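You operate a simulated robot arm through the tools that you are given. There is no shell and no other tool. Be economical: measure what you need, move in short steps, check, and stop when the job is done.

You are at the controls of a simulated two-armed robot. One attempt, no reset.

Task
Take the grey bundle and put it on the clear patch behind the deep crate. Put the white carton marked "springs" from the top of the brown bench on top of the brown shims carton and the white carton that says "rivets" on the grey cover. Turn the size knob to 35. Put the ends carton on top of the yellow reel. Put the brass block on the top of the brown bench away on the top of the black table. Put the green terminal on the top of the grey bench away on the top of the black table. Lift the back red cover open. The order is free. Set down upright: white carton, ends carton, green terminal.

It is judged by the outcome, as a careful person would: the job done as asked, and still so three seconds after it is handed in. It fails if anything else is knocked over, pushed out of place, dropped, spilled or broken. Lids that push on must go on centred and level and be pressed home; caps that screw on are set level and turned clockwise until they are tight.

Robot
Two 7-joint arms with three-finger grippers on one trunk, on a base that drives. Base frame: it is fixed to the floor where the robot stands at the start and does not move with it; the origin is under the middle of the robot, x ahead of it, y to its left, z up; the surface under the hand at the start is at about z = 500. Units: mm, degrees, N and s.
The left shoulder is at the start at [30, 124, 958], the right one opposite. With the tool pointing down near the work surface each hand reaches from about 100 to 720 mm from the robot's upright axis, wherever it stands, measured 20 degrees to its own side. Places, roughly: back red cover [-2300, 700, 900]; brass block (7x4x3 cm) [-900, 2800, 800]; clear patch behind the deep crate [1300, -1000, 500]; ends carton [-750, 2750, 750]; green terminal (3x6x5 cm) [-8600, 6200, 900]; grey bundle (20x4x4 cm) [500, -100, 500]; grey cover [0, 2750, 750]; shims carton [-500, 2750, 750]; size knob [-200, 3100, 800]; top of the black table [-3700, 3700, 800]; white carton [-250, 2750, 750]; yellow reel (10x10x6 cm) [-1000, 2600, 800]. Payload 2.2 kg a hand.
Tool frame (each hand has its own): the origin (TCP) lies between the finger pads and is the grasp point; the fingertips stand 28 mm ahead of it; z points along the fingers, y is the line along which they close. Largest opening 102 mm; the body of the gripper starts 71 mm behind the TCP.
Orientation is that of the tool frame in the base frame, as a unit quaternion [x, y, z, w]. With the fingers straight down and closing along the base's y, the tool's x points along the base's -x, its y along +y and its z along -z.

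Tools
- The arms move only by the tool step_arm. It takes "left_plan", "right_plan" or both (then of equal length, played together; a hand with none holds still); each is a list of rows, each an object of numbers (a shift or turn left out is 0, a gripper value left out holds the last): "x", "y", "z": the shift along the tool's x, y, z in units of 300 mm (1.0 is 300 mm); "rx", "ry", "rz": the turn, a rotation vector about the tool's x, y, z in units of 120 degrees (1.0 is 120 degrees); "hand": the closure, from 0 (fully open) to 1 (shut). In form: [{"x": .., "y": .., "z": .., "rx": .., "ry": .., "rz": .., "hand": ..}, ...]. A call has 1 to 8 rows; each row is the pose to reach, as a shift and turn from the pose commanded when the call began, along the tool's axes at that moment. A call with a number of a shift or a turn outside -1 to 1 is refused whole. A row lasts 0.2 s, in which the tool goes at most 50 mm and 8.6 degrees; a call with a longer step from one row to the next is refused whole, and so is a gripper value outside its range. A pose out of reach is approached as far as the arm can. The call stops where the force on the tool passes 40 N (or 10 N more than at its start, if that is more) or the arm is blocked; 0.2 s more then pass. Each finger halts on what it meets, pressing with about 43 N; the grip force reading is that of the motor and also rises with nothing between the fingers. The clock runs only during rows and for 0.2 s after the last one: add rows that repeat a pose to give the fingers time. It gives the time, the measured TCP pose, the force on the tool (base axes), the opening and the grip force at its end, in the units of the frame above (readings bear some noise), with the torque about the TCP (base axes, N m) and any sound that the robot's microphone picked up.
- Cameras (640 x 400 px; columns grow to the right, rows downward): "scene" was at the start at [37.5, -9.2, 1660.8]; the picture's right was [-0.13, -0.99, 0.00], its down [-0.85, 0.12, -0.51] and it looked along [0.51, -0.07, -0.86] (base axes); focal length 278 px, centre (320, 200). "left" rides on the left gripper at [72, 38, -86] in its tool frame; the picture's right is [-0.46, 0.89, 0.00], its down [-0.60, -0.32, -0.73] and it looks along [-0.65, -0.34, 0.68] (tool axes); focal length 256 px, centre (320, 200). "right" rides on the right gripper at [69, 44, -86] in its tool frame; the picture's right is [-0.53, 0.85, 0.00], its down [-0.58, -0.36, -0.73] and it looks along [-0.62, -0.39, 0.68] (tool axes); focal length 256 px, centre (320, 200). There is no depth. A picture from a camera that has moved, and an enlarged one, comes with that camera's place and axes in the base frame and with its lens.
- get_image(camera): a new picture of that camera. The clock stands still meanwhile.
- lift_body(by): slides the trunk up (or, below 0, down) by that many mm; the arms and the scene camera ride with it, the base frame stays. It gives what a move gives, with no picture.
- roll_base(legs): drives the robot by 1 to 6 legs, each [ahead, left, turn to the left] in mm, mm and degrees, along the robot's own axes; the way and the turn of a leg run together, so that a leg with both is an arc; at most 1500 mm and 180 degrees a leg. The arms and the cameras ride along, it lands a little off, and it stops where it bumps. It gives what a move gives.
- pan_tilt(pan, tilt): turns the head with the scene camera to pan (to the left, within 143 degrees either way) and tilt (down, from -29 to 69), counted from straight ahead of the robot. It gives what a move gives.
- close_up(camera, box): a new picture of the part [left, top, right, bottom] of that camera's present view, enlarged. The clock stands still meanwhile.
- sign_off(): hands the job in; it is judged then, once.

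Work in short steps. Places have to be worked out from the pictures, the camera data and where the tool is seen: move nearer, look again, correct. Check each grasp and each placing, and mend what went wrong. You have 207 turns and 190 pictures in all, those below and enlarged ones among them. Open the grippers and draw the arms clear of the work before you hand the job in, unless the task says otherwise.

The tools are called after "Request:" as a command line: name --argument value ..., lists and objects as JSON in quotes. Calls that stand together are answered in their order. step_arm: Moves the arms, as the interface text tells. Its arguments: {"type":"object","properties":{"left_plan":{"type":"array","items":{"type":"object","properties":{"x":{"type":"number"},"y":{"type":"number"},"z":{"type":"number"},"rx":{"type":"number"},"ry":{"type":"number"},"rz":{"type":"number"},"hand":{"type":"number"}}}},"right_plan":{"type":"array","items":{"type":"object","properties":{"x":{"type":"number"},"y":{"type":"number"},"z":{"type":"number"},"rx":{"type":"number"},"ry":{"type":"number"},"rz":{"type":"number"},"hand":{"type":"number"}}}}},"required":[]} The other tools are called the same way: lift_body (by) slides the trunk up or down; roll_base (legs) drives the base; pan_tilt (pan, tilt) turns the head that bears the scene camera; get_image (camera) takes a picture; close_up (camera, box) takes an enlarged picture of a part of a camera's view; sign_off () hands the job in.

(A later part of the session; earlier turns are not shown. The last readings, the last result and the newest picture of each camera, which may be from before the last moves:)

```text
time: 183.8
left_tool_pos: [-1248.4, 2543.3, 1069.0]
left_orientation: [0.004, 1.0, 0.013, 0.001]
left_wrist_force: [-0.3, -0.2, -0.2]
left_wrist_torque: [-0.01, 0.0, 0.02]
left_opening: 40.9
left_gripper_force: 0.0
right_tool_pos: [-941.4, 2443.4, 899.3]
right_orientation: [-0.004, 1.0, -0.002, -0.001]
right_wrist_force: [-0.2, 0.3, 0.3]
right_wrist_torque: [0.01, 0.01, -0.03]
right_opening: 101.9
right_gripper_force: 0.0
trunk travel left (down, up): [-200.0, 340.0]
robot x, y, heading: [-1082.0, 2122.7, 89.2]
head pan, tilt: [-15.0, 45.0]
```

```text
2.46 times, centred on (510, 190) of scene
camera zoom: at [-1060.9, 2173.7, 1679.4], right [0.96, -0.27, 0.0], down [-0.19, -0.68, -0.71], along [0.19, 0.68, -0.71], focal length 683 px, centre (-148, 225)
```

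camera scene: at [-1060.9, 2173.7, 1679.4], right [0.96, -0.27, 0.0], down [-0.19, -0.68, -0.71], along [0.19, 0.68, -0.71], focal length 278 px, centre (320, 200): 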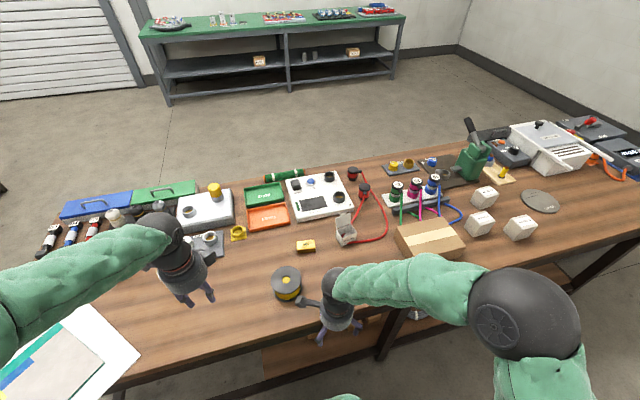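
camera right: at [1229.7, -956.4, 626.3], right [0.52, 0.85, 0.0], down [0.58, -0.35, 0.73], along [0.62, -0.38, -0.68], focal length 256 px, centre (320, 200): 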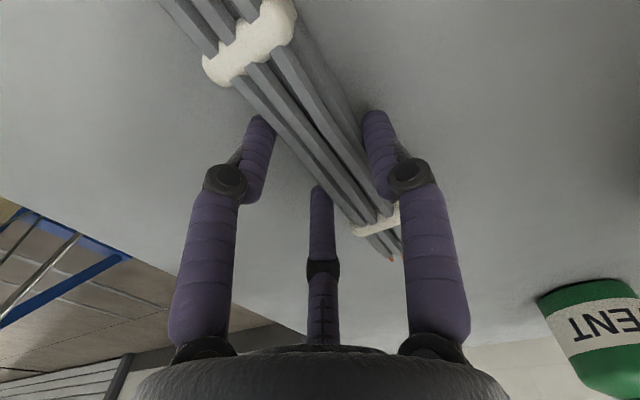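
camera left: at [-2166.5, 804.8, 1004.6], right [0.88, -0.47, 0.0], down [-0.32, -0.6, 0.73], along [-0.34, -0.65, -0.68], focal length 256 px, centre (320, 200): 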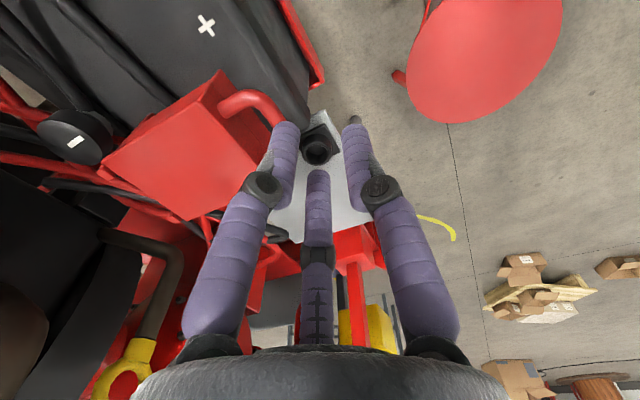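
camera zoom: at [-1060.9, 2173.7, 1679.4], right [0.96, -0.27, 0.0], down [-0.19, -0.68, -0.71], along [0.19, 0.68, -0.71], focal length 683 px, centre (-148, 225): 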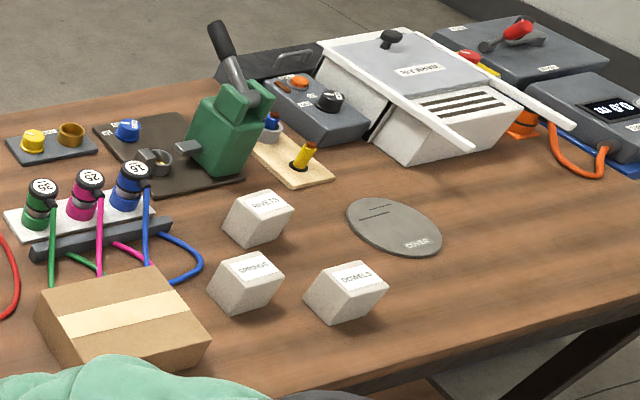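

Identified: open "ENDS" carton about (-771, 2818), brass block (-939, 2814), reel top (-1043, 2668), springs (-220, 2712), rivets (-97, 2840), and the blue size knob near (-192, 3131). I move 100 mm closer and bring the right hand toward the ends carton.

Request:
roll_base --legs '[[100, 20, 0.8]]'

Request:
step_arm --right_plan '[{"x": -0.08, "y": 0.13}, {"x": -0.16, "y": 0.26}, {"x": -0.24, "y": 0.39}, {"x": -0.32, "y": 0.5}, {"x": -0.4, "y": 0.6}, {"x": -0.48, "y": 0.68}, {"x": -0.54, "y": 0.76}, {"x": -0.58, "y": 0.82}]'

Request:
get_image --camera "right"

Request:
close_up --camera "scene" --box '[270, 190, 400, 300]'

```text
time: 185.0
left_tool_pos: [-1274.3, 2642.7, 1068.0]
left_orientation: [-0.001, 1.0, 0.012, 0.001]
left_wrist_force: [-0.5, 0.7, 0.7]
left_wrist_torque: [-0.06, -0.03, -0.03]
left_opening: 40.9
left_gripper_force: 0.1
right_tool_pos: [-965.6, 2545.6, 898.0]
right_orientation: [-0.01, 1.0, -0.002, -0.001]
right_wrist_force: [-0.6, 0.9, -0.1]
right_wrist_torque: [-0.05, -0.02, 0.0]
right_opening: 101.9
right_gripper_force: 0.0
trunk travel left (down, up): [-200.0, 340.0]
robot x, y, heading: [-1102.8, 2225.4, 90.0]
head pan, tilt: [-15.0, 45.0]
```

```text
time: 186.8
left_tool_pos: [-1273.1, 2640.9, 1068.9]
left_orientation: [-0.002, 1.0, 0.014, 0.0]
left_wrist_force: [0.9, 0.6, -0.3]
left_wrist_torque: [0.0, 0.04, -0.01]
left_opening: 40.9
left_gripper_force: 0.0
right_tool_pos: [-797.0, 2794.3, 897.8]
right_orientation: [-0.01, 1.0, -0.001, 0.0]
right_wrist_force: [0.7, -0.2, -0.2]
right_wrist_torque: [-0.02, -0.02, 0.02]
right_opening: 101.9
right_gripper_force: 0.0
trunk travel left (down, up): [-200.0, 340.0]
robot x, y, heading: [-1099.1, 2227.4, 90.3]
head pan, tilt: [-15.0, 45.0]
```

```text
134 pictures are left
camera right: at [-865.6, 2837.1, 985.1], right [0.52, 0.86, 0.0], down [0.58, -0.35, 0.73], along [0.63, -0.38, -0.68], focal length 256 px, centre (320, 200)
```

right: 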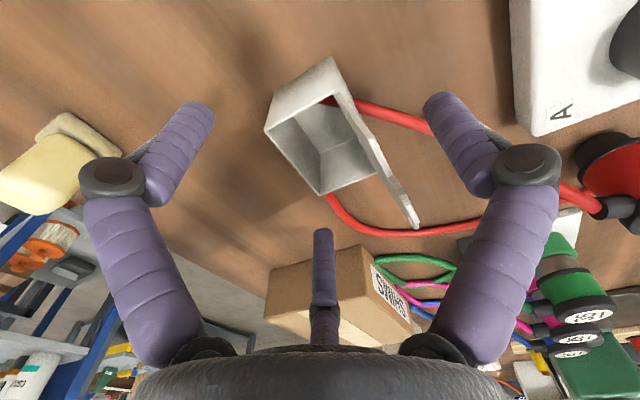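

```text
3.64 times, centred on (335, 245) of scene
camera zoom: at [-1080.7, 2273.7, 1679.4], right [0.97, -0.26, 0.0], down [-0.18, -0.68, -0.71], along [0.18, 0.68, -0.71], focal length 1009 px, centre (266, 36)
```

zoom: 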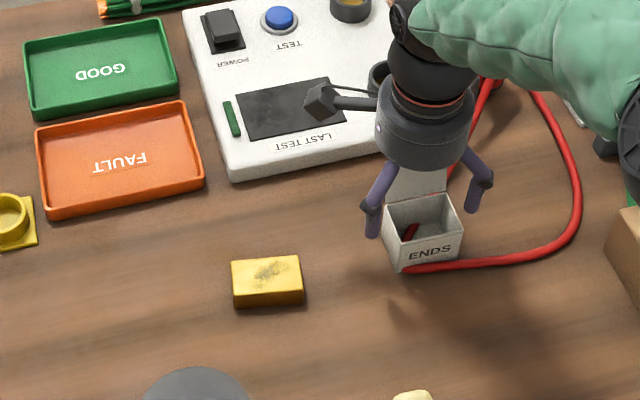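

The bench surface turns out to be at z about 800; the carton is 65 x 46 mm, 50 tall, its front wall at y about 2767, rim z 852, flap up at the back. I'll pinch the front wall with the single finger inside; first I rise and set the opening.

Request:
step_arm --right_plan '[{"z": -0.1, "hand": 0.3}, {"z": -0.17, "hand": 0.6}, {"x": -0.03, "y": -0.05, "z": -0.17, "hand": 0.745}, {"x": -0.06, "y": -0.1, "z": -0.17, "hand": 0.745}, {"x": -0.06, "y": -0.1, "z": -0.08, "hand": 0.745}, {"x": -0.06, "y": -0.1, "z": -0.08, "hand": 0.745}]'

Request:
get_image --camera "right"

Request:
close_up --camera "scene" --box '[310, 200, 390, 250]'

```text
time: 188.2
left_tool_pos: [-1274.5, 2639.8, 1069.8]
left_orientation: [-0.002, 1.0, 0.015, 0.001]
left_wrist_force: [-0.4, 0.1, 0.0]
left_wrist_torque: [-0.01, 0.07, -0.01]
left_opening: 40.7
left_gripper_force: 0.0
right_tool_pos: [-778.1, 2764.3, 922.4]
right_orientation: [-0.01, 1.0, 0.0, 0.0]
right_wrist_force: [0.4, 0.1, 0.5]
right_wrist_torque: [0.01, 0.0, -0.04]
right_opening: 25.7
right_gripper_force: 0.0
trunk travel left (down, up): [-200.0, 340.0]
robot x, y, heading: [-1104.1, 2223.1, 89.9]
head pan, tilt: [-15.0, 45.0]
```

```text
132 pictures are left
camera right: at [-846.9, 2807.9, 1008.9], right [0.52, 0.86, 0.0], down [0.58, -0.35, 0.73], along [0.63, -0.38, -0.68], focal length 256 px, centre (320, 200)
```

right: 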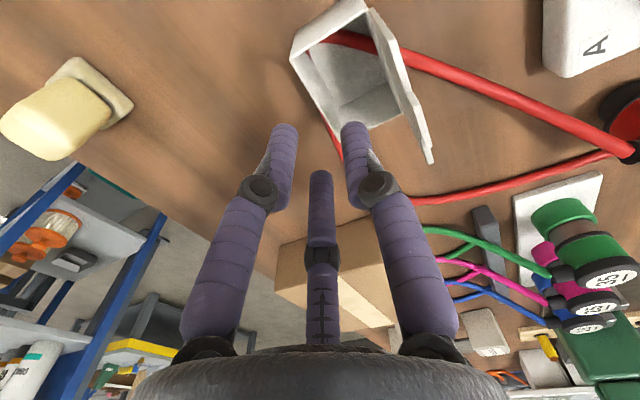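

```text
8.00 times, centred on (350, 225) of scene
camera zoom: at [-1081.1, 2272.6, 1679.5], right [0.97, -0.26, 0.0], down [-0.18, -0.68, -0.71], along [0.18, 0.68, -0.71], focal length 2220 px, centre (80, 0)
```

zoom: 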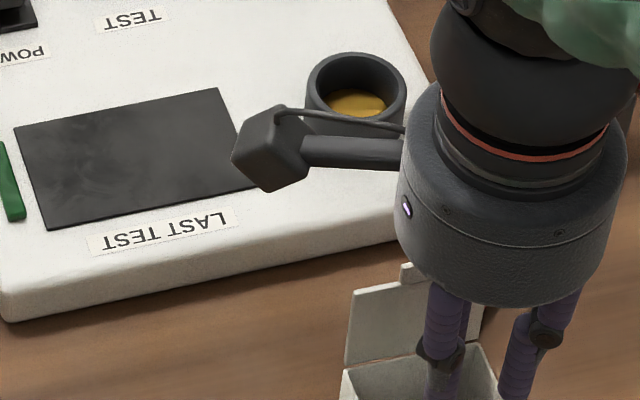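

A red cable seems to run by, or through, the carton. I look closely before touching it.

Request:
close_up --camera "right" --box '[270, 0, 450, 170]'

Request:
close_up --camera "scene" --box '[330, 220, 378, 250]'

```text
2.35 times, centred on (360, 85) of right
camera zoom: at [-846.9, 2807.9, 1008.9], right [0.52, 0.86, 0.0], down [0.58, -0.35, 0.73], along [0.63, -0.38, -0.68], focal length 602 px, centre (226, 471)
```

zoom: 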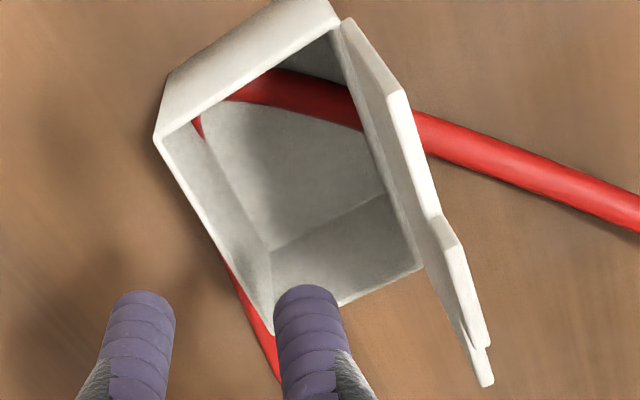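

```text
13.33 times, centred on (354, 235) of scene
camera zoom: at [-1081.1, 2272.6, 1679.5], right [0.97, -0.26, 0.0], down [-0.18, -0.68, -0.71], along [0.18, 0.68, -0.71], focal length 3700 px, centre (-133, -267)
```

zoom: 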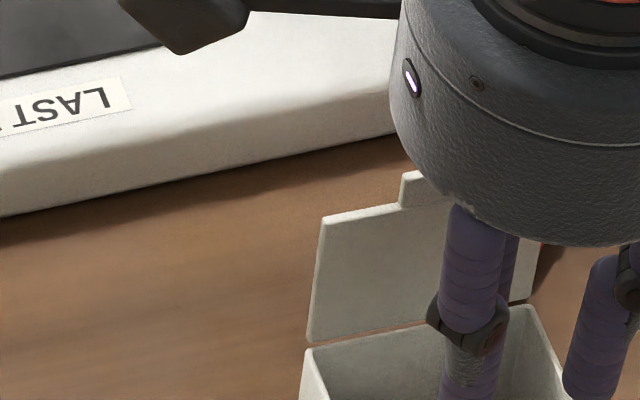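

The cable just clips through the carton visually; the walls are free. Front wall confirmed at y about 2767, so I lower to TCP z 843 and check for contact.

Request:
step_arm --right_plan '[{"z": 0.08}, {"z": 0.15}, {"z": 0.21}, {"z": 0.263}]'

Request:
close_up --camera "scene" --box '[310, 210, 390, 260]'

```text
time: 189.2
left_tool_pos: [-1274.5, 2640.7, 1068.9]
left_orientation: [-0.002, 1.0, 0.012, 0.001]
left_wrist_force: [0.3, -0.1, 0.4]
left_wrist_torque: [0.0, -0.04, 0.02]
left_opening: 41.0
left_gripper_force: 0.0
right_tool_pos: [-778.1, 2765.2, 842.3]
right_orientation: [-0.01, 1.0, -0.001, -0.001]
right_wrist_force: [0.4, 0.6, -0.1]
right_wrist_torque: [-0.02, 0.04, 0.01]
right_opening: 25.7
right_gripper_force: 0.0
trunk travel left (down, up): [-200.0, 340.0]
robot x, y, heading: [-1103.6, 2228.7, 89.9]
head pan, tilt: [-15.0, 45.0]
```

```text
8.00 times, centred on (350, 235) of scene
camera zoom: at [-1080.7, 2273.7, 1679.4], right [0.97, -0.26, 0.0], down [-0.18, -0.68, -0.71], along [0.18, 0.68, -0.71], focal length 2220 px, centre (80, -80)
```

zoom: 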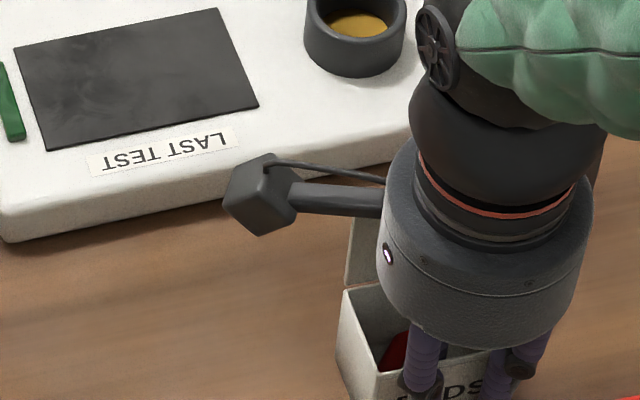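

No contact and the wall is between the fingers. I close gently and lift a little.

Request:
step_arm --right_plan '[{"hand": 1}, {"hand": 1}, {"hand": 1}, {"hand": 1, "z": -0.05}, {"hand": 1, "z": -0.12}, {"hand": 1, "z": -0.2}, {"hand": 1, "z": -0.28}]'

Request:
get_image --camera "right"

Request:
close_up --camera "scene" --box '[290, 190, 410, 290]'

```text
time: 190.8
left_tool_pos: [-1274.5, 2640.1, 1068.8]
left_orientation: [-0.002, 1.0, 0.014, 0.001]
left_wrist_force: [0.5, 0.1, -0.7]
left_wrist_torque: [0.01, -0.01, -0.03]
left_opening: 41.0
left_gripper_force: 0.0
right_tool_pos: [-777.5, 2766.0, 926.5]
right_orientation: [-0.01, 1.0, 0.0, 0.0]
right_wrist_force: [0.5, 0.0, -1.4]
right_wrist_torque: [-0.05, -0.04, 0.02]
right_opening: 7.1
right_gripper_force: 35.4
trunk travel left (down, up): [-200.0, 340.0]
robot x, y, heading: [-1103.4, 2221.0, 89.8]
head pan, tilt: [-15.0, 45.0]
```

```text
127 pictures are left
camera right: at [-846.4, 2807.5, 1013.7], right [0.52, 0.86, 0.0], down [0.58, -0.35, 0.73], along [0.63, -0.38, -0.68], focal length 256 px, centre (320, 200)
```

right: 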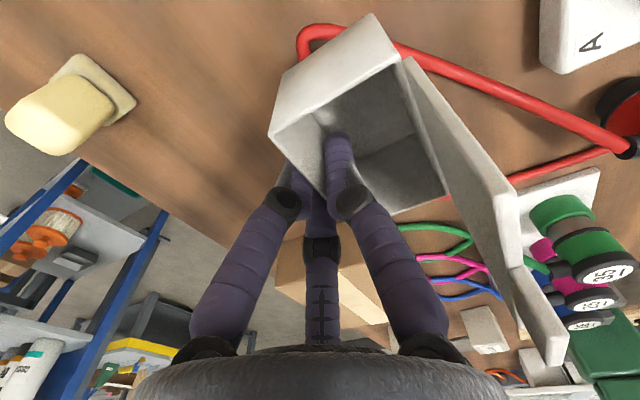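

```text
4.00 times, centred on (350, 240) of scene
camera zoom: at [-1080.9, 2273.1, 1679.4], right [0.97, -0.26, 0.0], down [-0.18, -0.68, -0.71], along [0.18, 0.68, -0.71], focal length 1110 px, centre (200, 40)
```

zoom: 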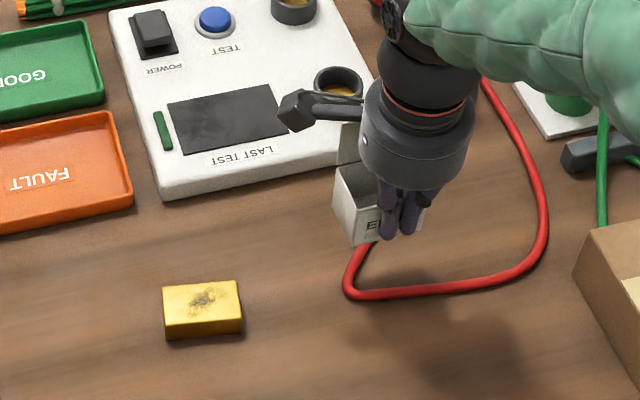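

The carton is lifted level. I check the reel's exact position before carrying it over.

Request:
close_up --camera "scene" --box '[250, 240, 370, 330]'

```text
4.44 times, centred on (310, 285) of scene
camera zoom: at [-1080.9, 2273.1, 1679.4], right [0.97, -0.26, 0.0], down [-0.18, -0.68, -0.71], along [0.18, 0.68, -0.71], focal length 1233 px, centre (364, -178)
```

zoom: 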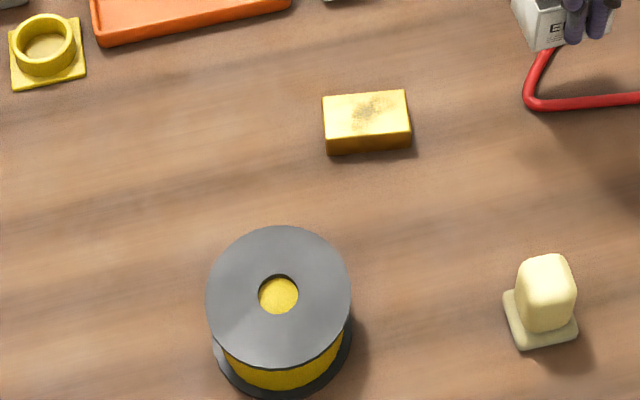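

Reel top is at about (-1044, 2638, 860). I carry the carton over at height, moving the left hand aside.

Request:
step_arm --right_plan '[{"x": 0.0, "y": -0.1, "z": -0.1}, {"x": 0.12, "y": -0.18, "z": -0.14}, {"x": 0.25, "y": -0.25, "z": -0.14}, {"x": 0.38, "y": -0.32, "z": -0.14}, {"x": 0.51, "y": -0.38, "z": -0.14}, {"x": 0.64, "y": -0.43, "z": -0.14}, {"x": 0.77, "y": -0.48, "z": -0.14}, {"x": 0.884, "y": -0.507, "z": -0.14}]' --left_plan '[{"x": 0.05}, {"x": 0.1}, {"x": 0.15}, {"x": 0.2}, {"x": 0.25}, {"x": 0.3}, {"x": 0.35}, {"x": 0.35}]'

Request:
close_up --camera "scene" --box '[250, 220, 370, 320]'

Request:
get_image --camera "right"

```text
time: 192.6
left_tool_pos: [-1379.8, 2640.2, 1068.2]
left_orientation: [-0.001, 1.0, 0.013, 0.001]
left_wrist_force: [-0.2, 0.1, -0.2]
left_wrist_torque: [0.01, 0.02, 0.01]
left_opening: 40.7
left_gripper_force: 0.1
right_tool_pos: [-1040.7, 2606.2, 970.2]
right_orientation: [-0.011, 1.0, -0.001, 0.0]
right_wrist_force: [0.3, 0.2, -1.6]
right_wrist_torque: [-0.03, -0.01, 0.02]
right_opening: 7.4
right_gripper_force: 35.5
trunk travel left (down, up): [-200.0, 340.0]
robot x, y, heading: [-1100.8, 2222.8, 90.0]
head pan, tilt: [-15.0, 45.0]
```

```text
4.00 times, centred on (310, 270) of scene
camera zoom: at [-1081.5, 2273.6, 1679.4], right [0.97, -0.26, 0.0], down [-0.18, -0.68, -0.71], along [0.18, 0.68, -0.71], focal length 1110 px, centre (360, -80)
```

zoom: 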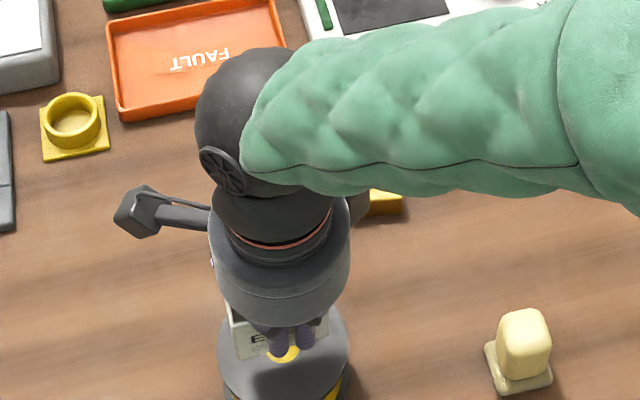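

```text
123 pictures are left
camera right: at [-1109.2, 2649.9, 1057.1], right [0.52, 0.86, 0.0], down [0.58, -0.35, 0.73], along [0.63, -0.38, -0.68], focal length 256 px, centre (320, 200)
```

right: 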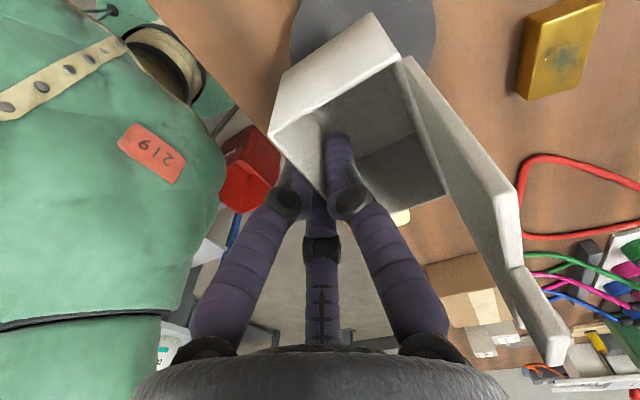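

Combining views, the reel's centre is (-1045, 2642). I correct 12 mm and lower to just above the flange.

Request:
step_arm --right_plan '[{"x": 0.01, "y": 0.04}, {"x": 0.01, "y": 0.04, "z": 0.08}, {"x": 0.01, "y": 0.04, "z": 0.15}, {"x": 0.01, "y": 0.04, "z": 0.195}, {"x": 0.01, "y": 0.04, "z": 0.205}]'

Request:
close_up --camera "scene" --box '[260, 230, 340, 310]'

Request:
close_up --camera "right" --box '[220, 0, 540, 200]'

```text
time: 193.8
left_tool_pos: [-1378.9, 2641.2, 1069.0]
left_orientation: [-0.002, 1.0, 0.013, 0.001]
left_wrist_force: [0.7, 0.0, -1.0]
left_wrist_torque: [0.01, 0.02, 0.0]
left_opening: 40.8
left_gripper_force: 0.0
right_tool_pos: [-1043.0, 2618.8, 908.5]
right_orientation: [-0.011, 1.0, -0.001, -0.001]
right_wrist_force: [0.1, 0.4, -0.8]
right_wrist_torque: [-0.04, -0.04, 0.03]
right_opening: 7.4
right_gripper_force: 35.3
trunk travel left (down, up): [-200.0, 340.0]
robot x, y, heading: [-1102.3, 2224.2, 90.0]
head pan, tilt: [-15.0, 45.0]
```

```text
5.00 times, centred on (300, 270) of scene
camera zoom: at [-1081.0, 2273.4, 1679.4], right [0.97, -0.26, 0.0], down [-0.18, -0.68, -0.71], along [0.18, 0.68, -0.71], focal length 1388 px, centre (420, -150)
```

zoom: 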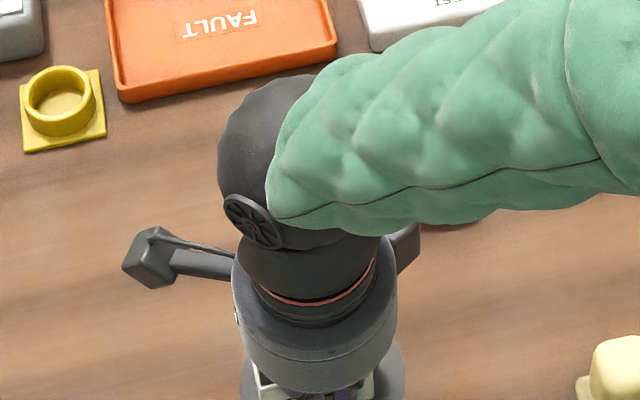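

```text
2.00 times, centred on (380, 100) of right
camera zoom: at [-1112.1, 2661.7, 995.1], right [0.52, 0.86, 0.0], down [0.58, -0.35, 0.73], along [0.63, -0.38, -0.68], focal length 512 px, centre (200, 400)
```

zoom: 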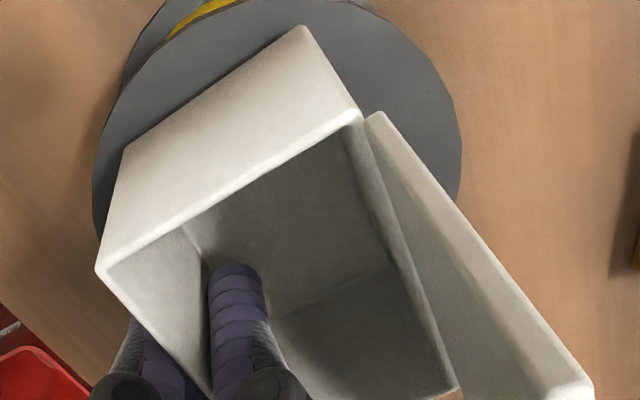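

The carton (centre -1046, 2643) sits well over the reel (about -1047, 2646). I lower to contact.

Request:
step_arm --right_plan '[{"z": 0.01}, {"z": 0.018}, {"z": 0.026}, {"z": 0.026}]'

```text
time: 194.8
left_tool_pos: [-1378.6, 2638.6, 1069.1]
left_orientation: [-0.002, 1.0, 0.014, 0.002]
left_wrist_force: [-0.6, 0.0, 0.0]
left_wrist_torque: [0.02, 0.01, -0.01]
left_opening: 40.8
left_gripper_force: 0.0
right_tool_pos: [-1043.1, 2619.7, 902.8]
right_orientation: [-0.011, 1.0, 0.001, -0.002]
right_wrist_force: [0.6, -3.0, 17.8]
right_wrist_torque: [0.1, -0.13, 0.04]
right_opening: 7.0
right_gripper_force: 34.9
trunk travel left (down, up): [-200.0, 340.0]
robot x, y, heading: [-1101.0, 2226.8, 90.1]
head pan, tilt: [-15.0, 45.0]
```

Seated at exactly the predicted height. I ease the fingers open a little and rise straight up.

Request:
step_arm --right_plan '[{"hand": 0.9}, {"hand": 0.82}, {"hand": 0.79}, {"hand": 0.79}, {"z": -0.06}, {"z": -0.16}, {"z": -0.3}, {"z": -0.42}]'

Request:
step_arm --right_plan '[{"x": -0.12}, {"x": -0.25}, {"x": -0.38}, {"x": -0.5}]'

Request:
close_up --camera "scene" --box '[240, 220, 360, 320]'

```text
time: 196.6
left_tool_pos: [-1378.5, 2640.0, 1068.1]
left_orientation: [-0.003, 1.0, 0.014, 0.001]
left_wrist_force: [0.0, -0.5, 1.1]
left_wrist_torque: [0.01, 0.02, 0.01]
left_opening: 41.0
left_gripper_force: 0.1
right_tool_pos: [-1042.3, 2618.4, 1027.0]
right_orientation: [-0.012, 1.0, -0.001, 0.0]
right_wrist_force: [-0.1, 0.1, -0.6]
right_wrist_torque: [-0.02, 0.0, -0.01]
right_opening: 21.3
right_gripper_force: 0.1
trunk travel left (down, up): [-200.0, 340.0]
robot x, y, heading: [-1102.5, 2225.4, 90.1]
head pan, tilt: [-15.0, 45.0]
```

```text
time: 197.6
left_tool_pos: [-1378.3, 2640.7, 1068.2]
left_orientation: [-0.003, 1.0, 0.014, 0.0]
left_wrist_force: [0.7, 0.1, 0.7]
left_wrist_torque: [0.01, -0.01, -0.02]
left_opening: 40.8
left_gripper_force: 0.0
right_tool_pos: [-891.9, 2621.4, 1025.6]
right_orientation: [-0.011, 1.0, -0.001, -0.001]
right_wrist_force: [1.0, -0.1, -0.3]
right_wrist_torque: [0.03, 0.0, -0.01]
right_opening: 21.1
right_gripper_force: 0.0
trunk travel left (down, up): [-200.0, 340.0]
robot x, y, heading: [-1101.5, 2224.6, 89.8]
head pan, tilt: [-15.0, 45.0]
```

```text
4.00 times, centred on (300, 270) of scene
camera zoom: at [-1080.4, 2273.2, 1679.4], right [0.97, -0.26, 0.0], down [-0.18, -0.68, -0.71], along [0.18, 0.68, -0.71], focal length 1110 px, centre (400, -80)
```

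zoom: 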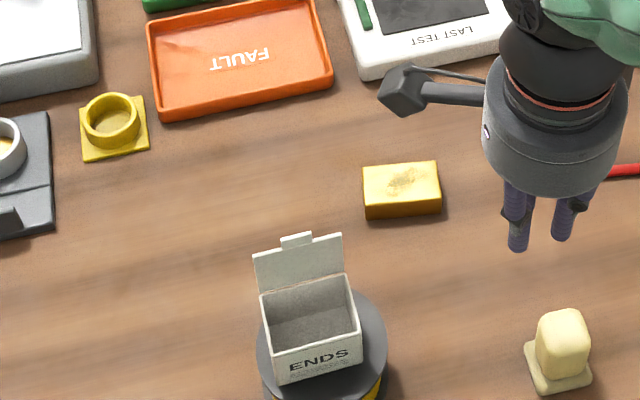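

The ends carton stands upright on the reel. Next, the brass block: I open the right hand and move above it.

Request:
step_arm --right_plan '[{"x": 0.03, "y": 0.1, "hand": 0}, {"x": 0.07, "y": 0.2, "hand": 0}, {"x": 0.11, "y": 0.3, "z": 0.08}, {"x": 0.15, "y": 0.4, "z": 0.16}, {"x": 0.18, "y": 0.49, "z": 0.25}, {"x": 0.18, "y": 0.49, "z": 0.33}]'

Request:
get_image --camera "right"

```text
time: 199.0
left_tool_pos: [-1378.9, 2641.3, 1068.6]
left_orientation: [-0.002, 1.0, 0.014, 0.001]
left_wrist_force: [-1.6, 0.0, -0.5]
left_wrist_torque: [0.0, 0.01, -0.02]
left_opening: 40.7
left_gripper_force: 0.1
right_tool_pos: [-951.7, 2768.3, 926.2]
right_orientation: [-0.011, 1.0, 0.0, -0.001]
right_wrist_force: [-0.5, 0.3, 0.0]
right_wrist_torque: [0.02, -0.02, -0.02]
right_opening: 102.0
right_gripper_force: 0.0
trunk travel left (down, up): [-200.0, 340.0]
robot x, y, heading: [-1104.8, 2221.5, 89.8]
head pan, tilt: [-15.0, 45.0]
```

```text
119 pictures are left
camera right: at [-1020.0, 2810.7, 1013.8], right [0.52, 0.86, 0.0], down [0.59, -0.35, 0.73], along [0.63, -0.38, -0.68], focal length 256 px, centre (320, 200)
```

right: 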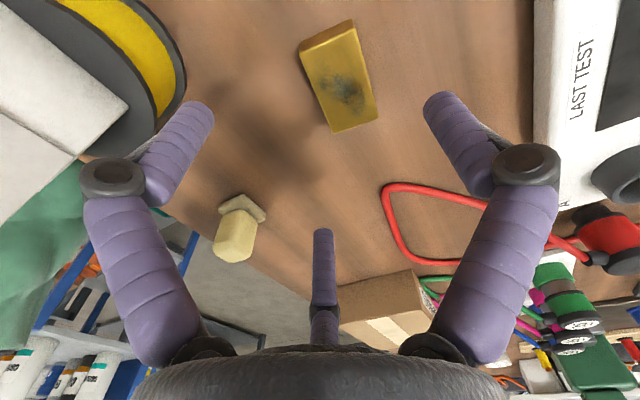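

Block centre about (-943, 2783), turned about -10°. I align and lower partway to check the height.

Request:
step_arm --right_plan '[{"x": -0.012, "y": 0.01, "z": 0.05, "rz": 0.05}, {"x": -0.024, "y": 0.02, "z": 0.12, "rz": 0.094}, {"x": -0.024, "y": 0.02, "z": 0.2, "rz": 0.094}, {"x": -0.024, "y": 0.02, "z": 0.27, "rz": 0.094}, {"x": -0.024, "y": 0.02, "z": 0.3, "rz": 0.094}]'

Request:
get_image --camera "right"

```text
time: 200.2
left_tool_pos: [-1380.0, 2640.2, 1068.4]
left_orientation: [-0.001, 1.0, 0.013, 0.001]
left_wrist_force: [0.1, 0.0, 0.0]
left_wrist_torque: [-0.01, -0.03, 0.05]
left_opening: 40.8
left_gripper_force: 0.1
right_tool_pos: [-944.0, 2773.8, 837.4]
right_orientation: [0.088, 0.996, 0.0, 0.0]
right_wrist_force: [-0.5, -0.2, 0.1]
right_wrist_torque: [-0.01, -0.01, -0.01]
right_opening: 101.9
right_gripper_force: 0.0
trunk travel left (down, up): [-200.0, 340.0]
robot x, y, heading: [-1104.5, 2221.9, 90.0]
head pan, tilt: [-15.0, 45.0]
```

```text
118 pictures are left
camera right: at [-1002.7, 2829.8, 923.6], right [0.67, 0.74, 0.0], down [0.51, -0.46, 0.73], along [0.54, -0.49, -0.68], focal length 256 px, centre (320, 200)
```

right: 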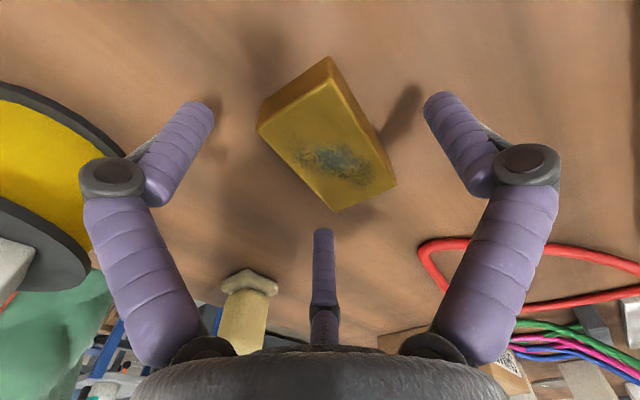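

The block's top is at z about 818 (surface about 788). I lower to TCP z 820, close and lift.

Request:
step_arm --right_plan '[{"x": -0.016, "y": -0.007, "z": 0.03}, {"x": -0.016, "y": -0.007, "z": 0.058}, {"x": -0.016, "y": -0.007, "z": 0.058, "hand": 1}, {"x": -0.016, "y": -0.007, "z": 0.058, "hand": 1}, {"x": -0.016, "y": -0.007, "z": 0.058, "hand": 1}, {"x": -0.016, "y": -0.007, "z": 0.058, "hand": 1}]'

Request:
step_arm --right_plan '[{"z": -0.1}, {"z": -0.25}, {"z": -0.4}, {"z": -0.55}, {"z": -0.65}]'

Request:
get_image --camera "right"

```text
time: 201.1
left_tool_pos: [-1378.6, 2639.2, 1069.1]
left_orientation: [-0.002, 1.0, 0.014, 0.002]
left_wrist_force: [0.3, 1.0, 0.2]
left_wrist_torque: [0.01, 0.02, 0.0]
left_opening: 40.6
left_gripper_force: 0.1
right_tool_pos: [-937.9, 2774.9, 827.1]
right_orientation: [0.089, 0.996, 0.004, 0.0]
right_wrist_force: [-1.2, -7.8, 22.0]
right_wrist_torque: [-0.77, 0.07, 0.04]
right_opening: 48.1
right_gripper_force: 43.0
trunk travel left (down, up): [-200.0, 340.0]
robot x, y, heading: [-1103.8, 2225.7, 89.7]
head pan, tilt: [-15.0, 45.0]
stopped in row 4 (right hand): the force on the tool passed its limit at 84 N (the readings are from after the stop); the commanded pose is now the measured one
```

```text
time: 202.3
left_tool_pos: [-1379.2, 2639.9, 1069.1]
left_orientation: [-0.001, 1.0, 0.014, 0.001]
left_wrist_force: [-0.6, -0.7, -0.1]
left_wrist_torque: [0.04, 0.0, 0.01]
left_opening: 40.6
left_gripper_force: 0.2
right_tool_pos: [-939.2, 2772.6, 1018.0]
right_orientation: [0.089, 0.996, 0.002, 0.0]
right_wrist_force: [0.6, 0.3, -3.6]
right_wrist_torque: [-0.02, -0.05, -0.02]
right_opening: 48.0
right_gripper_force: 43.1
trunk travel left (down, up): [-200.0, 340.0]
robot x, y, heading: [-1106.8, 2223.5, 90.0]
head pan, tilt: [-15.0, 45.0]
```

```text
117 pictures are left
camera right: at [-997.5, 2827.8, 1106.2], right [0.68, 0.74, 0.0], down [0.5, -0.46, 0.73], along [0.54, -0.49, -0.68], focal length 256 px, centre (320, 200)
```

right: 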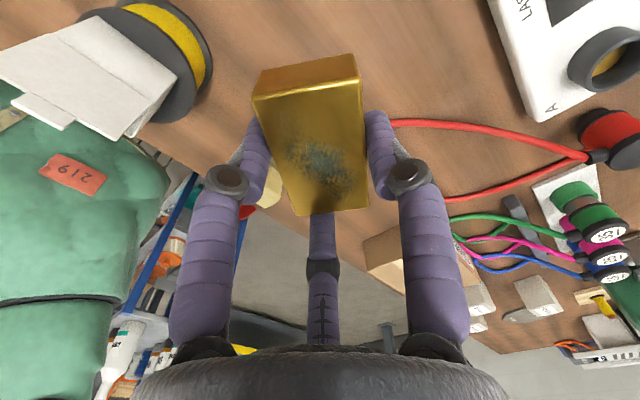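

The block is held (surface contact shows the bench is at z 800). The charger and its cables block the way west, so I'll go round by the start area to the bench's east side. I tuck the hands and drive.

Request:
step_arm --right_plan '[{"z": -0.1}, {"y": -0.1, "z": -0.15}, {"y": -0.25, "z": -0.15}, {"y": -0.4, "z": -0.15}, {"y": -0.5, "z": -0.15}]' --left_plan '[{"y": 0}, {"y": -0.1}, {"y": -0.2, "x": -0.1}, {"y": -0.25, "x": -0.2}, {"y": -0.25, "x": -0.3}]'

Request:
roll_base --legs '[[-570, 230, 0], [-750, 95, 0], [-1450, 0, 0], [-200, -1395, 0], [1350, 0, 0]]'

Request:
pan_tilt --pan 0 --tilt 30

Request:
get_image --camera "scene"

```text
time: 203.5
left_tool_pos: [-1288.7, 2565.2, 1065.8]
left_orientation: [-0.002, 1.0, 0.013, 0.0]
left_wrist_force: [-0.2, 0.1, -0.1]
left_wrist_torque: [0.02, 0.0, 0.0]
left_opening: 40.7
left_gripper_force: 0.0
right_tool_pos: [-963.5, 2624.1, 1062.3]
right_orientation: [0.089, 0.996, 0.004, 0.0]
right_wrist_force: [-0.4, -0.3, -2.8]
right_wrist_torque: [-0.05, 0.01, -0.02]
right_opening: 47.4
right_gripper_force: 43.3
trunk travel left (down, up): [-200.0, 340.0]
robot x, y, heading: [-1101.5, 2223.4, 90.3]
head pan, tilt: [-15.0, 45.0]
```

```text
time: 230.2
left_tool_pos: [-239.2, 954.4, 1065.7]
left_orientation: [-0.012, 1.0, 0.01, 0.0]
left_wrist_force: [0.6, -2.0, 2.2]
left_wrist_torque: [0.15, 0.01, -0.09]
left_opening: 40.8
left_gripper_force: 0.2
right_tool_pos: [82.8, 1025.3, 1062.4]
right_orientation: [0.075, 0.997, 0.002, -0.001]
right_wrist_force: [0.1, -0.6, -3.2]
right_wrist_torque: [0.0, 0.04, 0.01]
right_opening: 47.2
right_gripper_force: 43.0
trunk travel left (down, up): [-200.0, 340.0]
robot x, y, heading: [-48.1, 621.0, 91.4]
head pan, tilt: [-15.0, 45.0]
stopped in leg 5: the force on the tool passed its limit at 46 N (the readings are from after the stop); the commanded pose is now the measured one
```

```text
time: 231.0
left_tool_pos: [-239.8, 953.5, 1066.7]
left_orientation: [-0.013, 1.0, 0.01, 0.0]
left_wrist_force: [0.5, -1.0, 0.0]
left_wrist_torque: [0.22, 0.01, -0.11]
left_opening: 41.0
left_gripper_force: 0.0
right_tool_pos: [82.6, 1024.7, 1062.5]
right_orientation: [0.075, 0.997, 0.001, 0.0]
right_wrist_force: [-0.4, 0.6, -2.9]
right_wrist_torque: [-0.02, -0.03, 0.03]
right_opening: 47.2
right_gripper_force: 43.6
trunk travel left (down, up): [-200.0, 340.0]
robot x, y, heading: [-46.9, 622.6, 91.1]
head pan, tilt: [0.0, 30.0]
```

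```text
116 pictures are left
camera scene: at [-45.8, 680.3, 1702.0], right [1.0, 0.02, 0.0], down [0.01, -0.5, -0.87], along [-0.02, 0.87, -0.5], focal length 278 px, centre (320, 200)
```

scene: 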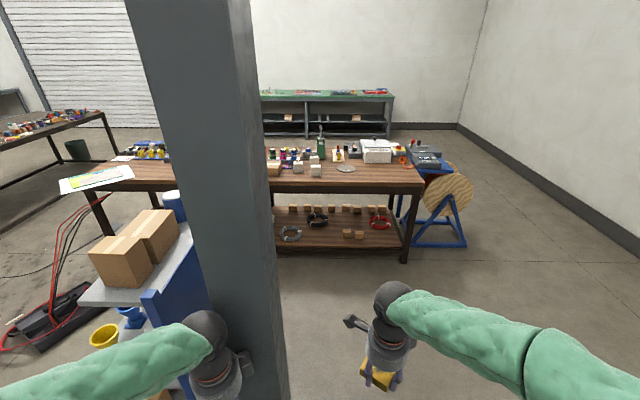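

The left hand touched the steel column (it stopped gently). I back off, move right around it, and go on north.

Request:
roll_base --legs '[[-150, 0, -1], [250, -420, 0], [900, 0, 0]]'

Request:
pan_tilt --pan 15 --tilt 30

Request:
get_image --camera "scene"

```text
time: 239.2
left_tool_pos: [175.2, 1965.8, 1066.9]
left_orientation: [-0.008, 1.0, 0.009, 0.0]
left_wrist_force: [0.7, -0.1, 0.1]
left_wrist_torque: [0.0, 0.02, 0.01]
left_opening: 41.0
left_gripper_force: 0.1
right_tool_pos: [498.9, 2033.8, 1061.5]
right_orientation: [0.081, 0.997, 0.001, 0.0]
right_wrist_force: [0.1, 0.0, -2.6]
right_wrist_torque: [-0.01, -0.01, -0.03]
right_opening: 47.1
right_gripper_force: 42.8
trunk travel left (down, up): [-200.0, 340.0]
robot x, y, heading: [367.7, 1630.7, 90.6]
head pan, tilt: [0.0, 30.0]
```

```text
time: 240.0
left_tool_pos: [175.2, 1964.5, 1066.8]
left_orientation: [-0.007, 1.0, 0.011, 0.0]
left_wrist_force: [-0.3, 0.5, 0.4]
left_wrist_torque: [-0.02, -0.01, 0.0]
left_opening: 40.9
left_gripper_force: 0.1
right_tool_pos: [497.0, 2033.8, 1062.9]
right_orientation: [0.081, 0.997, 0.003, -0.001]
right_wrist_force: [0.4, -0.3, -3.5]
right_wrist_torque: [-0.04, -0.02, 0.0]
right_opening: 47.0
right_gripper_force: 42.4
trunk travel left (down, up): [-200.0, 340.0]
robot x, y, heading: [366.2, 1630.2, 90.8]
head pan, tilt: [15.0, 30.0]
```

```text
115 pictures are left
camera scene: at [343.4, 1686.8, 1702.0], right [0.96, 0.27, 0.0], down [0.14, -0.48, -0.87], along [-0.24, 0.83, -0.5], focal length 278 px, centre (320, 200)
```

scene: 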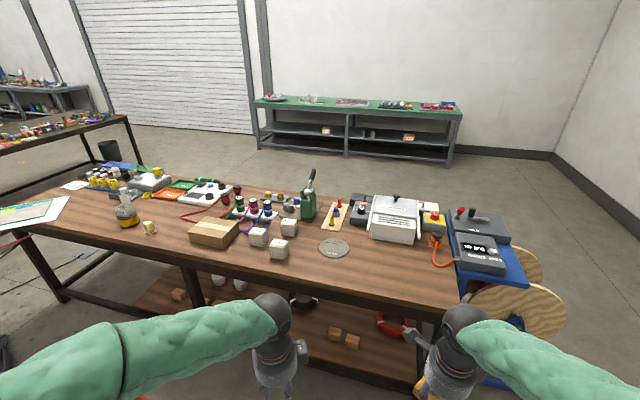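

I move to the bench near the white cartons, at about (-90, 2215).

Request:
roll_base --legs '[[350, 300, -0.8], [235, 155, 0]]'

Request:
pan_tilt --pan 10 --tilt 50

Request:
get_image --camera "scene"

```text
time: 244.3
left_tool_pos: [-275.1, 2553.7, 1066.4]
left_orientation: [0.0, 1.0, 0.01, 0.001]
left_wrist_force: [0.0, 0.0, 0.2]
left_wrist_torque: [-0.02, -0.03, 0.03]
left_opening: 40.7
left_gripper_force: 0.1
right_tool_pos: [49.2, 2616.0, 1061.1]
right_orientation: [0.088, 0.996, 0.002, 0.001]
right_wrist_force: [0.1, 0.4, -3.1]
right_wrist_torque: [-0.04, -0.03, -0.04]
right_opening: 47.2
right_gripper_force: 42.8
trunk travel left (down, up): [-200.0, 340.0]
robot x, y, heading: [-85.3, 2211.4, 89.9]
head pan, tilt: [15.0, 30.0]
```

```text
time: 245.1
left_tool_pos: [-272.7, 2553.6, 1065.8]
left_orientation: [0.0, 1.0, 0.01, 0.0]
left_wrist_force: [-0.2, 0.4, -0.6]
left_wrist_torque: [-0.03, 0.03, -0.04]
left_opening: 40.9
left_gripper_force: 0.0
right_tool_pos: [49.1, 2614.6, 1061.7]
right_orientation: [0.089, 0.996, 0.002, 0.0]
right_wrist_force: [0.2, 0.0, -3.8]
right_wrist_torque: [-0.02, -0.01, -0.01]
right_opening: 46.9
right_gripper_force: 43.2
trunk travel left (down, up): [-200.0, 340.0]
robot x, y, heading: [-87.7, 2218.7, 89.8]
head pan, tilt: [10.0, 50.0]
```

```text
114 pictures are left
camera scene: at [-100.7, 2260.6, 1672.6], right [0.98, 0.17, 0.0], down [0.13, -0.75, -0.64], along [-0.11, 0.63, -0.77], focal length 278 px, centre (320, 200)
```

scene: 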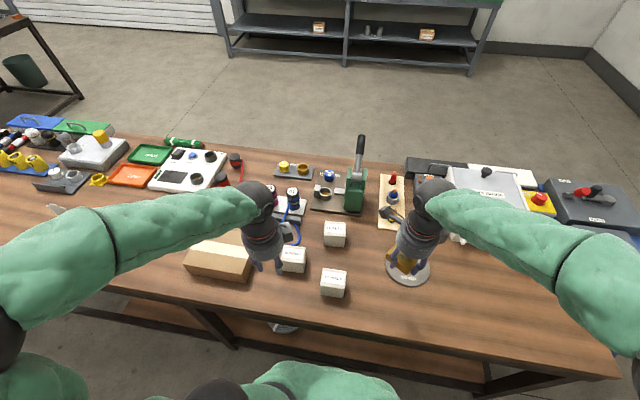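

I enlarge the white cartons and the shims carton.

Request:
close_up --camera "scene" --box '[170, 200, 370, 310]'

Request:
get_image --camera "left"

```text
3.20 times, centred on (270, 255) of scene
camera zoom: at [-100.7, 2260.6, 1672.6], right [0.98, 0.17, 0.0], down [0.13, -0.75, -0.64], along [-0.11, 0.63, -0.77], focal length 888 px, centre (480, 24)
```

zoom: 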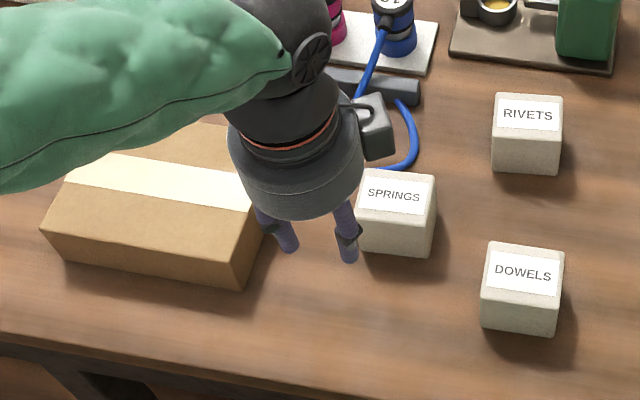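

```text
112 pictures are left
camera left: at [-345.8, 2589.3, 1153.4], right [0.47, 0.88, 0.02], down [0.6, -0.33, 0.72], along [0.65, -0.33, -0.69], focal length 256 px, centre (320, 200)
```

left: 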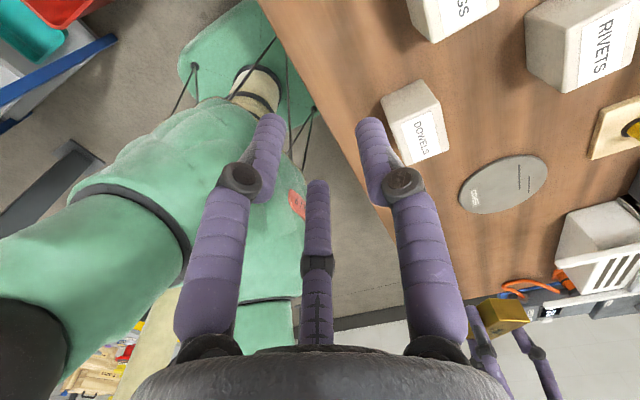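

The springs carton is about 77 mm wide at (-263, 2688). I open the left hand and bring it above for a precise look, correcting its slight tilt.

Request:
step_arm --left_plan '[{"x": -0.01, "y": 0.1, "z": 0.05, "rx": 0.0096, "hand": 0}, {"x": -0.02, "y": 0.2, "z": 0.12, "rx": 0.0096, "hand": 0}, {"x": -0.03, "y": 0.3, "z": 0.2, "rx": 0.0096, "hand": 0}, {"x": -0.033, "y": 0.4, "z": 0.27, "rx": 0.0096}, {"x": -0.033, "y": 0.433, "z": 0.35, "rx": 0.0096}]'

Request:
get_image --camera "left"

Request:
close_up --camera "scene" --box '[220, 200, 380, 300]'

```text
time: 246.3
left_tool_pos: [-263.2, 2686.0, 964.2]
left_orientation: [0.001, 1.0, 0.001, 0.0]
left_wrist_force: [0.5, 0.0, 0.4]
left_wrist_torque: [-0.01, 0.0, 0.0]
left_opening: 101.9
left_gripper_force: 0.1
right_tool_pos: [48.0, 2615.3, 1061.3]
right_orientation: [0.089, 0.996, 0.002, 0.0]
right_wrist_force: [0.4, -0.6, -2.8]
right_wrist_torque: [-0.03, -0.03, 0.01]
right_opening: 47.1
right_gripper_force: 43.2
trunk travel left (down, up): [-200.0, 340.0]
robot x, y, heading: [-86.1, 2215.2, 90.1]
head pan, tilt: [10.0, 50.0]
```

```text
111 pictures are left
camera left: at [-335.5, 2723.8, 1050.2], right [0.47, 0.89, 0.0], down [0.6, -0.32, 0.73], along [0.65, -0.34, -0.68], focal length 256 px, centre (320, 200)
```

left: 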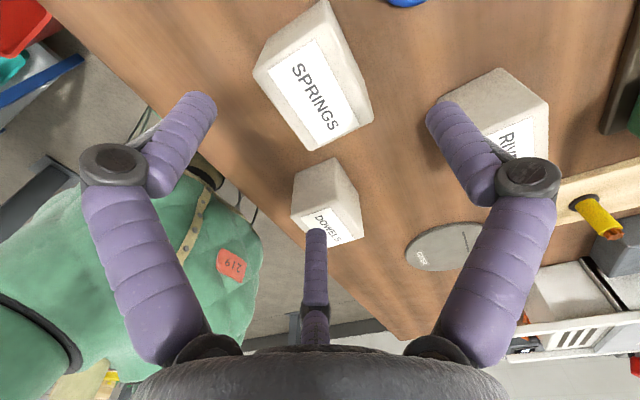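

```text
4.00 times, centred on (300, 250) of scene
camera zoom: at [-100.7, 2261.1, 1672.5], right [0.99, 0.17, 0.0], down [0.13, -0.76, -0.64], along [-0.11, 0.63, -0.77], focal length 1110 px, centre (400, 0)
```

zoom: 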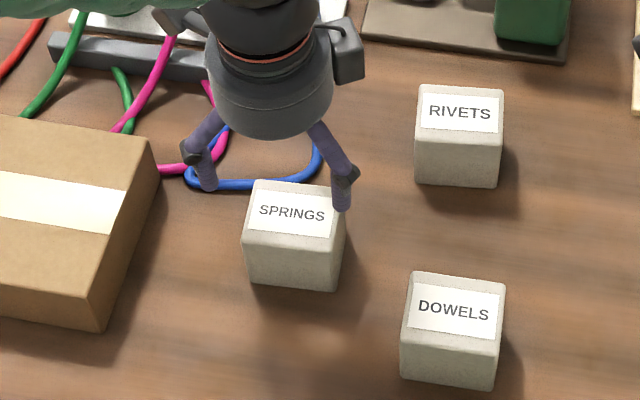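

Triangulated: springs top centre (-262, 2682, 871), 75 mm wide, yaw about 3°. I align and lower to just above it, then check.

Request:
step_arm --left_plan '[{"x": -0.003, "y": -0.037, "z": 0.06, "rz": -0.025}, {"x": -0.003, "y": -0.037, "z": 0.13, "rz": -0.025}, {"x": -0.003, "y": -0.037, "z": 0.185, "rz": -0.025}]'

Request:
get_image --camera "left"

Request:
close_up --camera "scene" --box '[250, 210, 350, 290]'

```text
time: 247.1
left_tool_pos: [-264.2, 2673.1, 907.4]
left_orientation: [-0.026, 1.0, 0.0, 0.0]
left_wrist_force: [0.3, 0.2, 0.6]
left_wrist_torque: [0.0, -0.02, -0.02]
left_opening: 102.0
left_gripper_force: 0.0
right_tool_pos: [49.7, 2616.1, 1061.7]
right_orientation: [0.089, 0.996, 0.001, 0.0]
right_wrist_force: [-0.4, 0.0, -2.6]
right_wrist_torque: [-0.01, -0.04, -0.01]
right_opening: 47.3
right_gripper_force: 43.3
trunk travel left (down, up): [-200.0, 340.0]
robot x, y, heading: [-91.6, 2217.0, 90.0]
head pan, tilt: [10.0, 50.0]
```

```text
109 pictures are left
camera left: at [-337.2, 2707.9, 994.0], right [0.42, 0.91, 0.0], down [0.62, -0.29, 0.73], along [0.66, -0.31, -0.68], focal length 256 px, centre (320, 200)
```

left: 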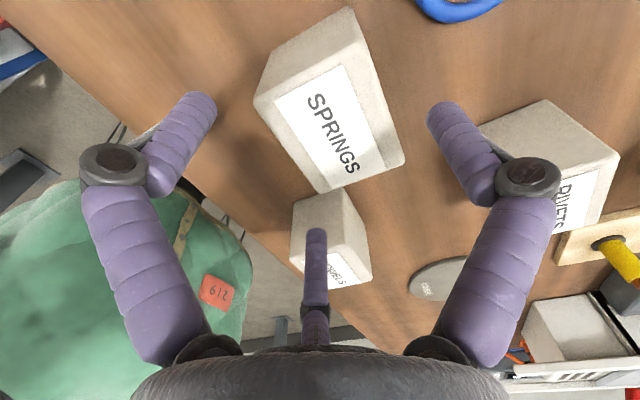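

```text
5.00 times, centred on (300, 250) of scene
camera zoom: at [-100.7, 2260.7, 1672.5], right [0.99, 0.17, 0.0], down [0.13, -0.75, -0.64], along [-0.11, 0.63, -0.77], focal length 1388 px, centre (420, -50)
```

zoom: 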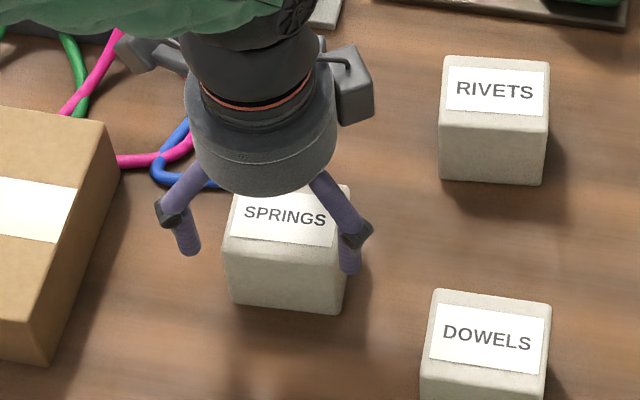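

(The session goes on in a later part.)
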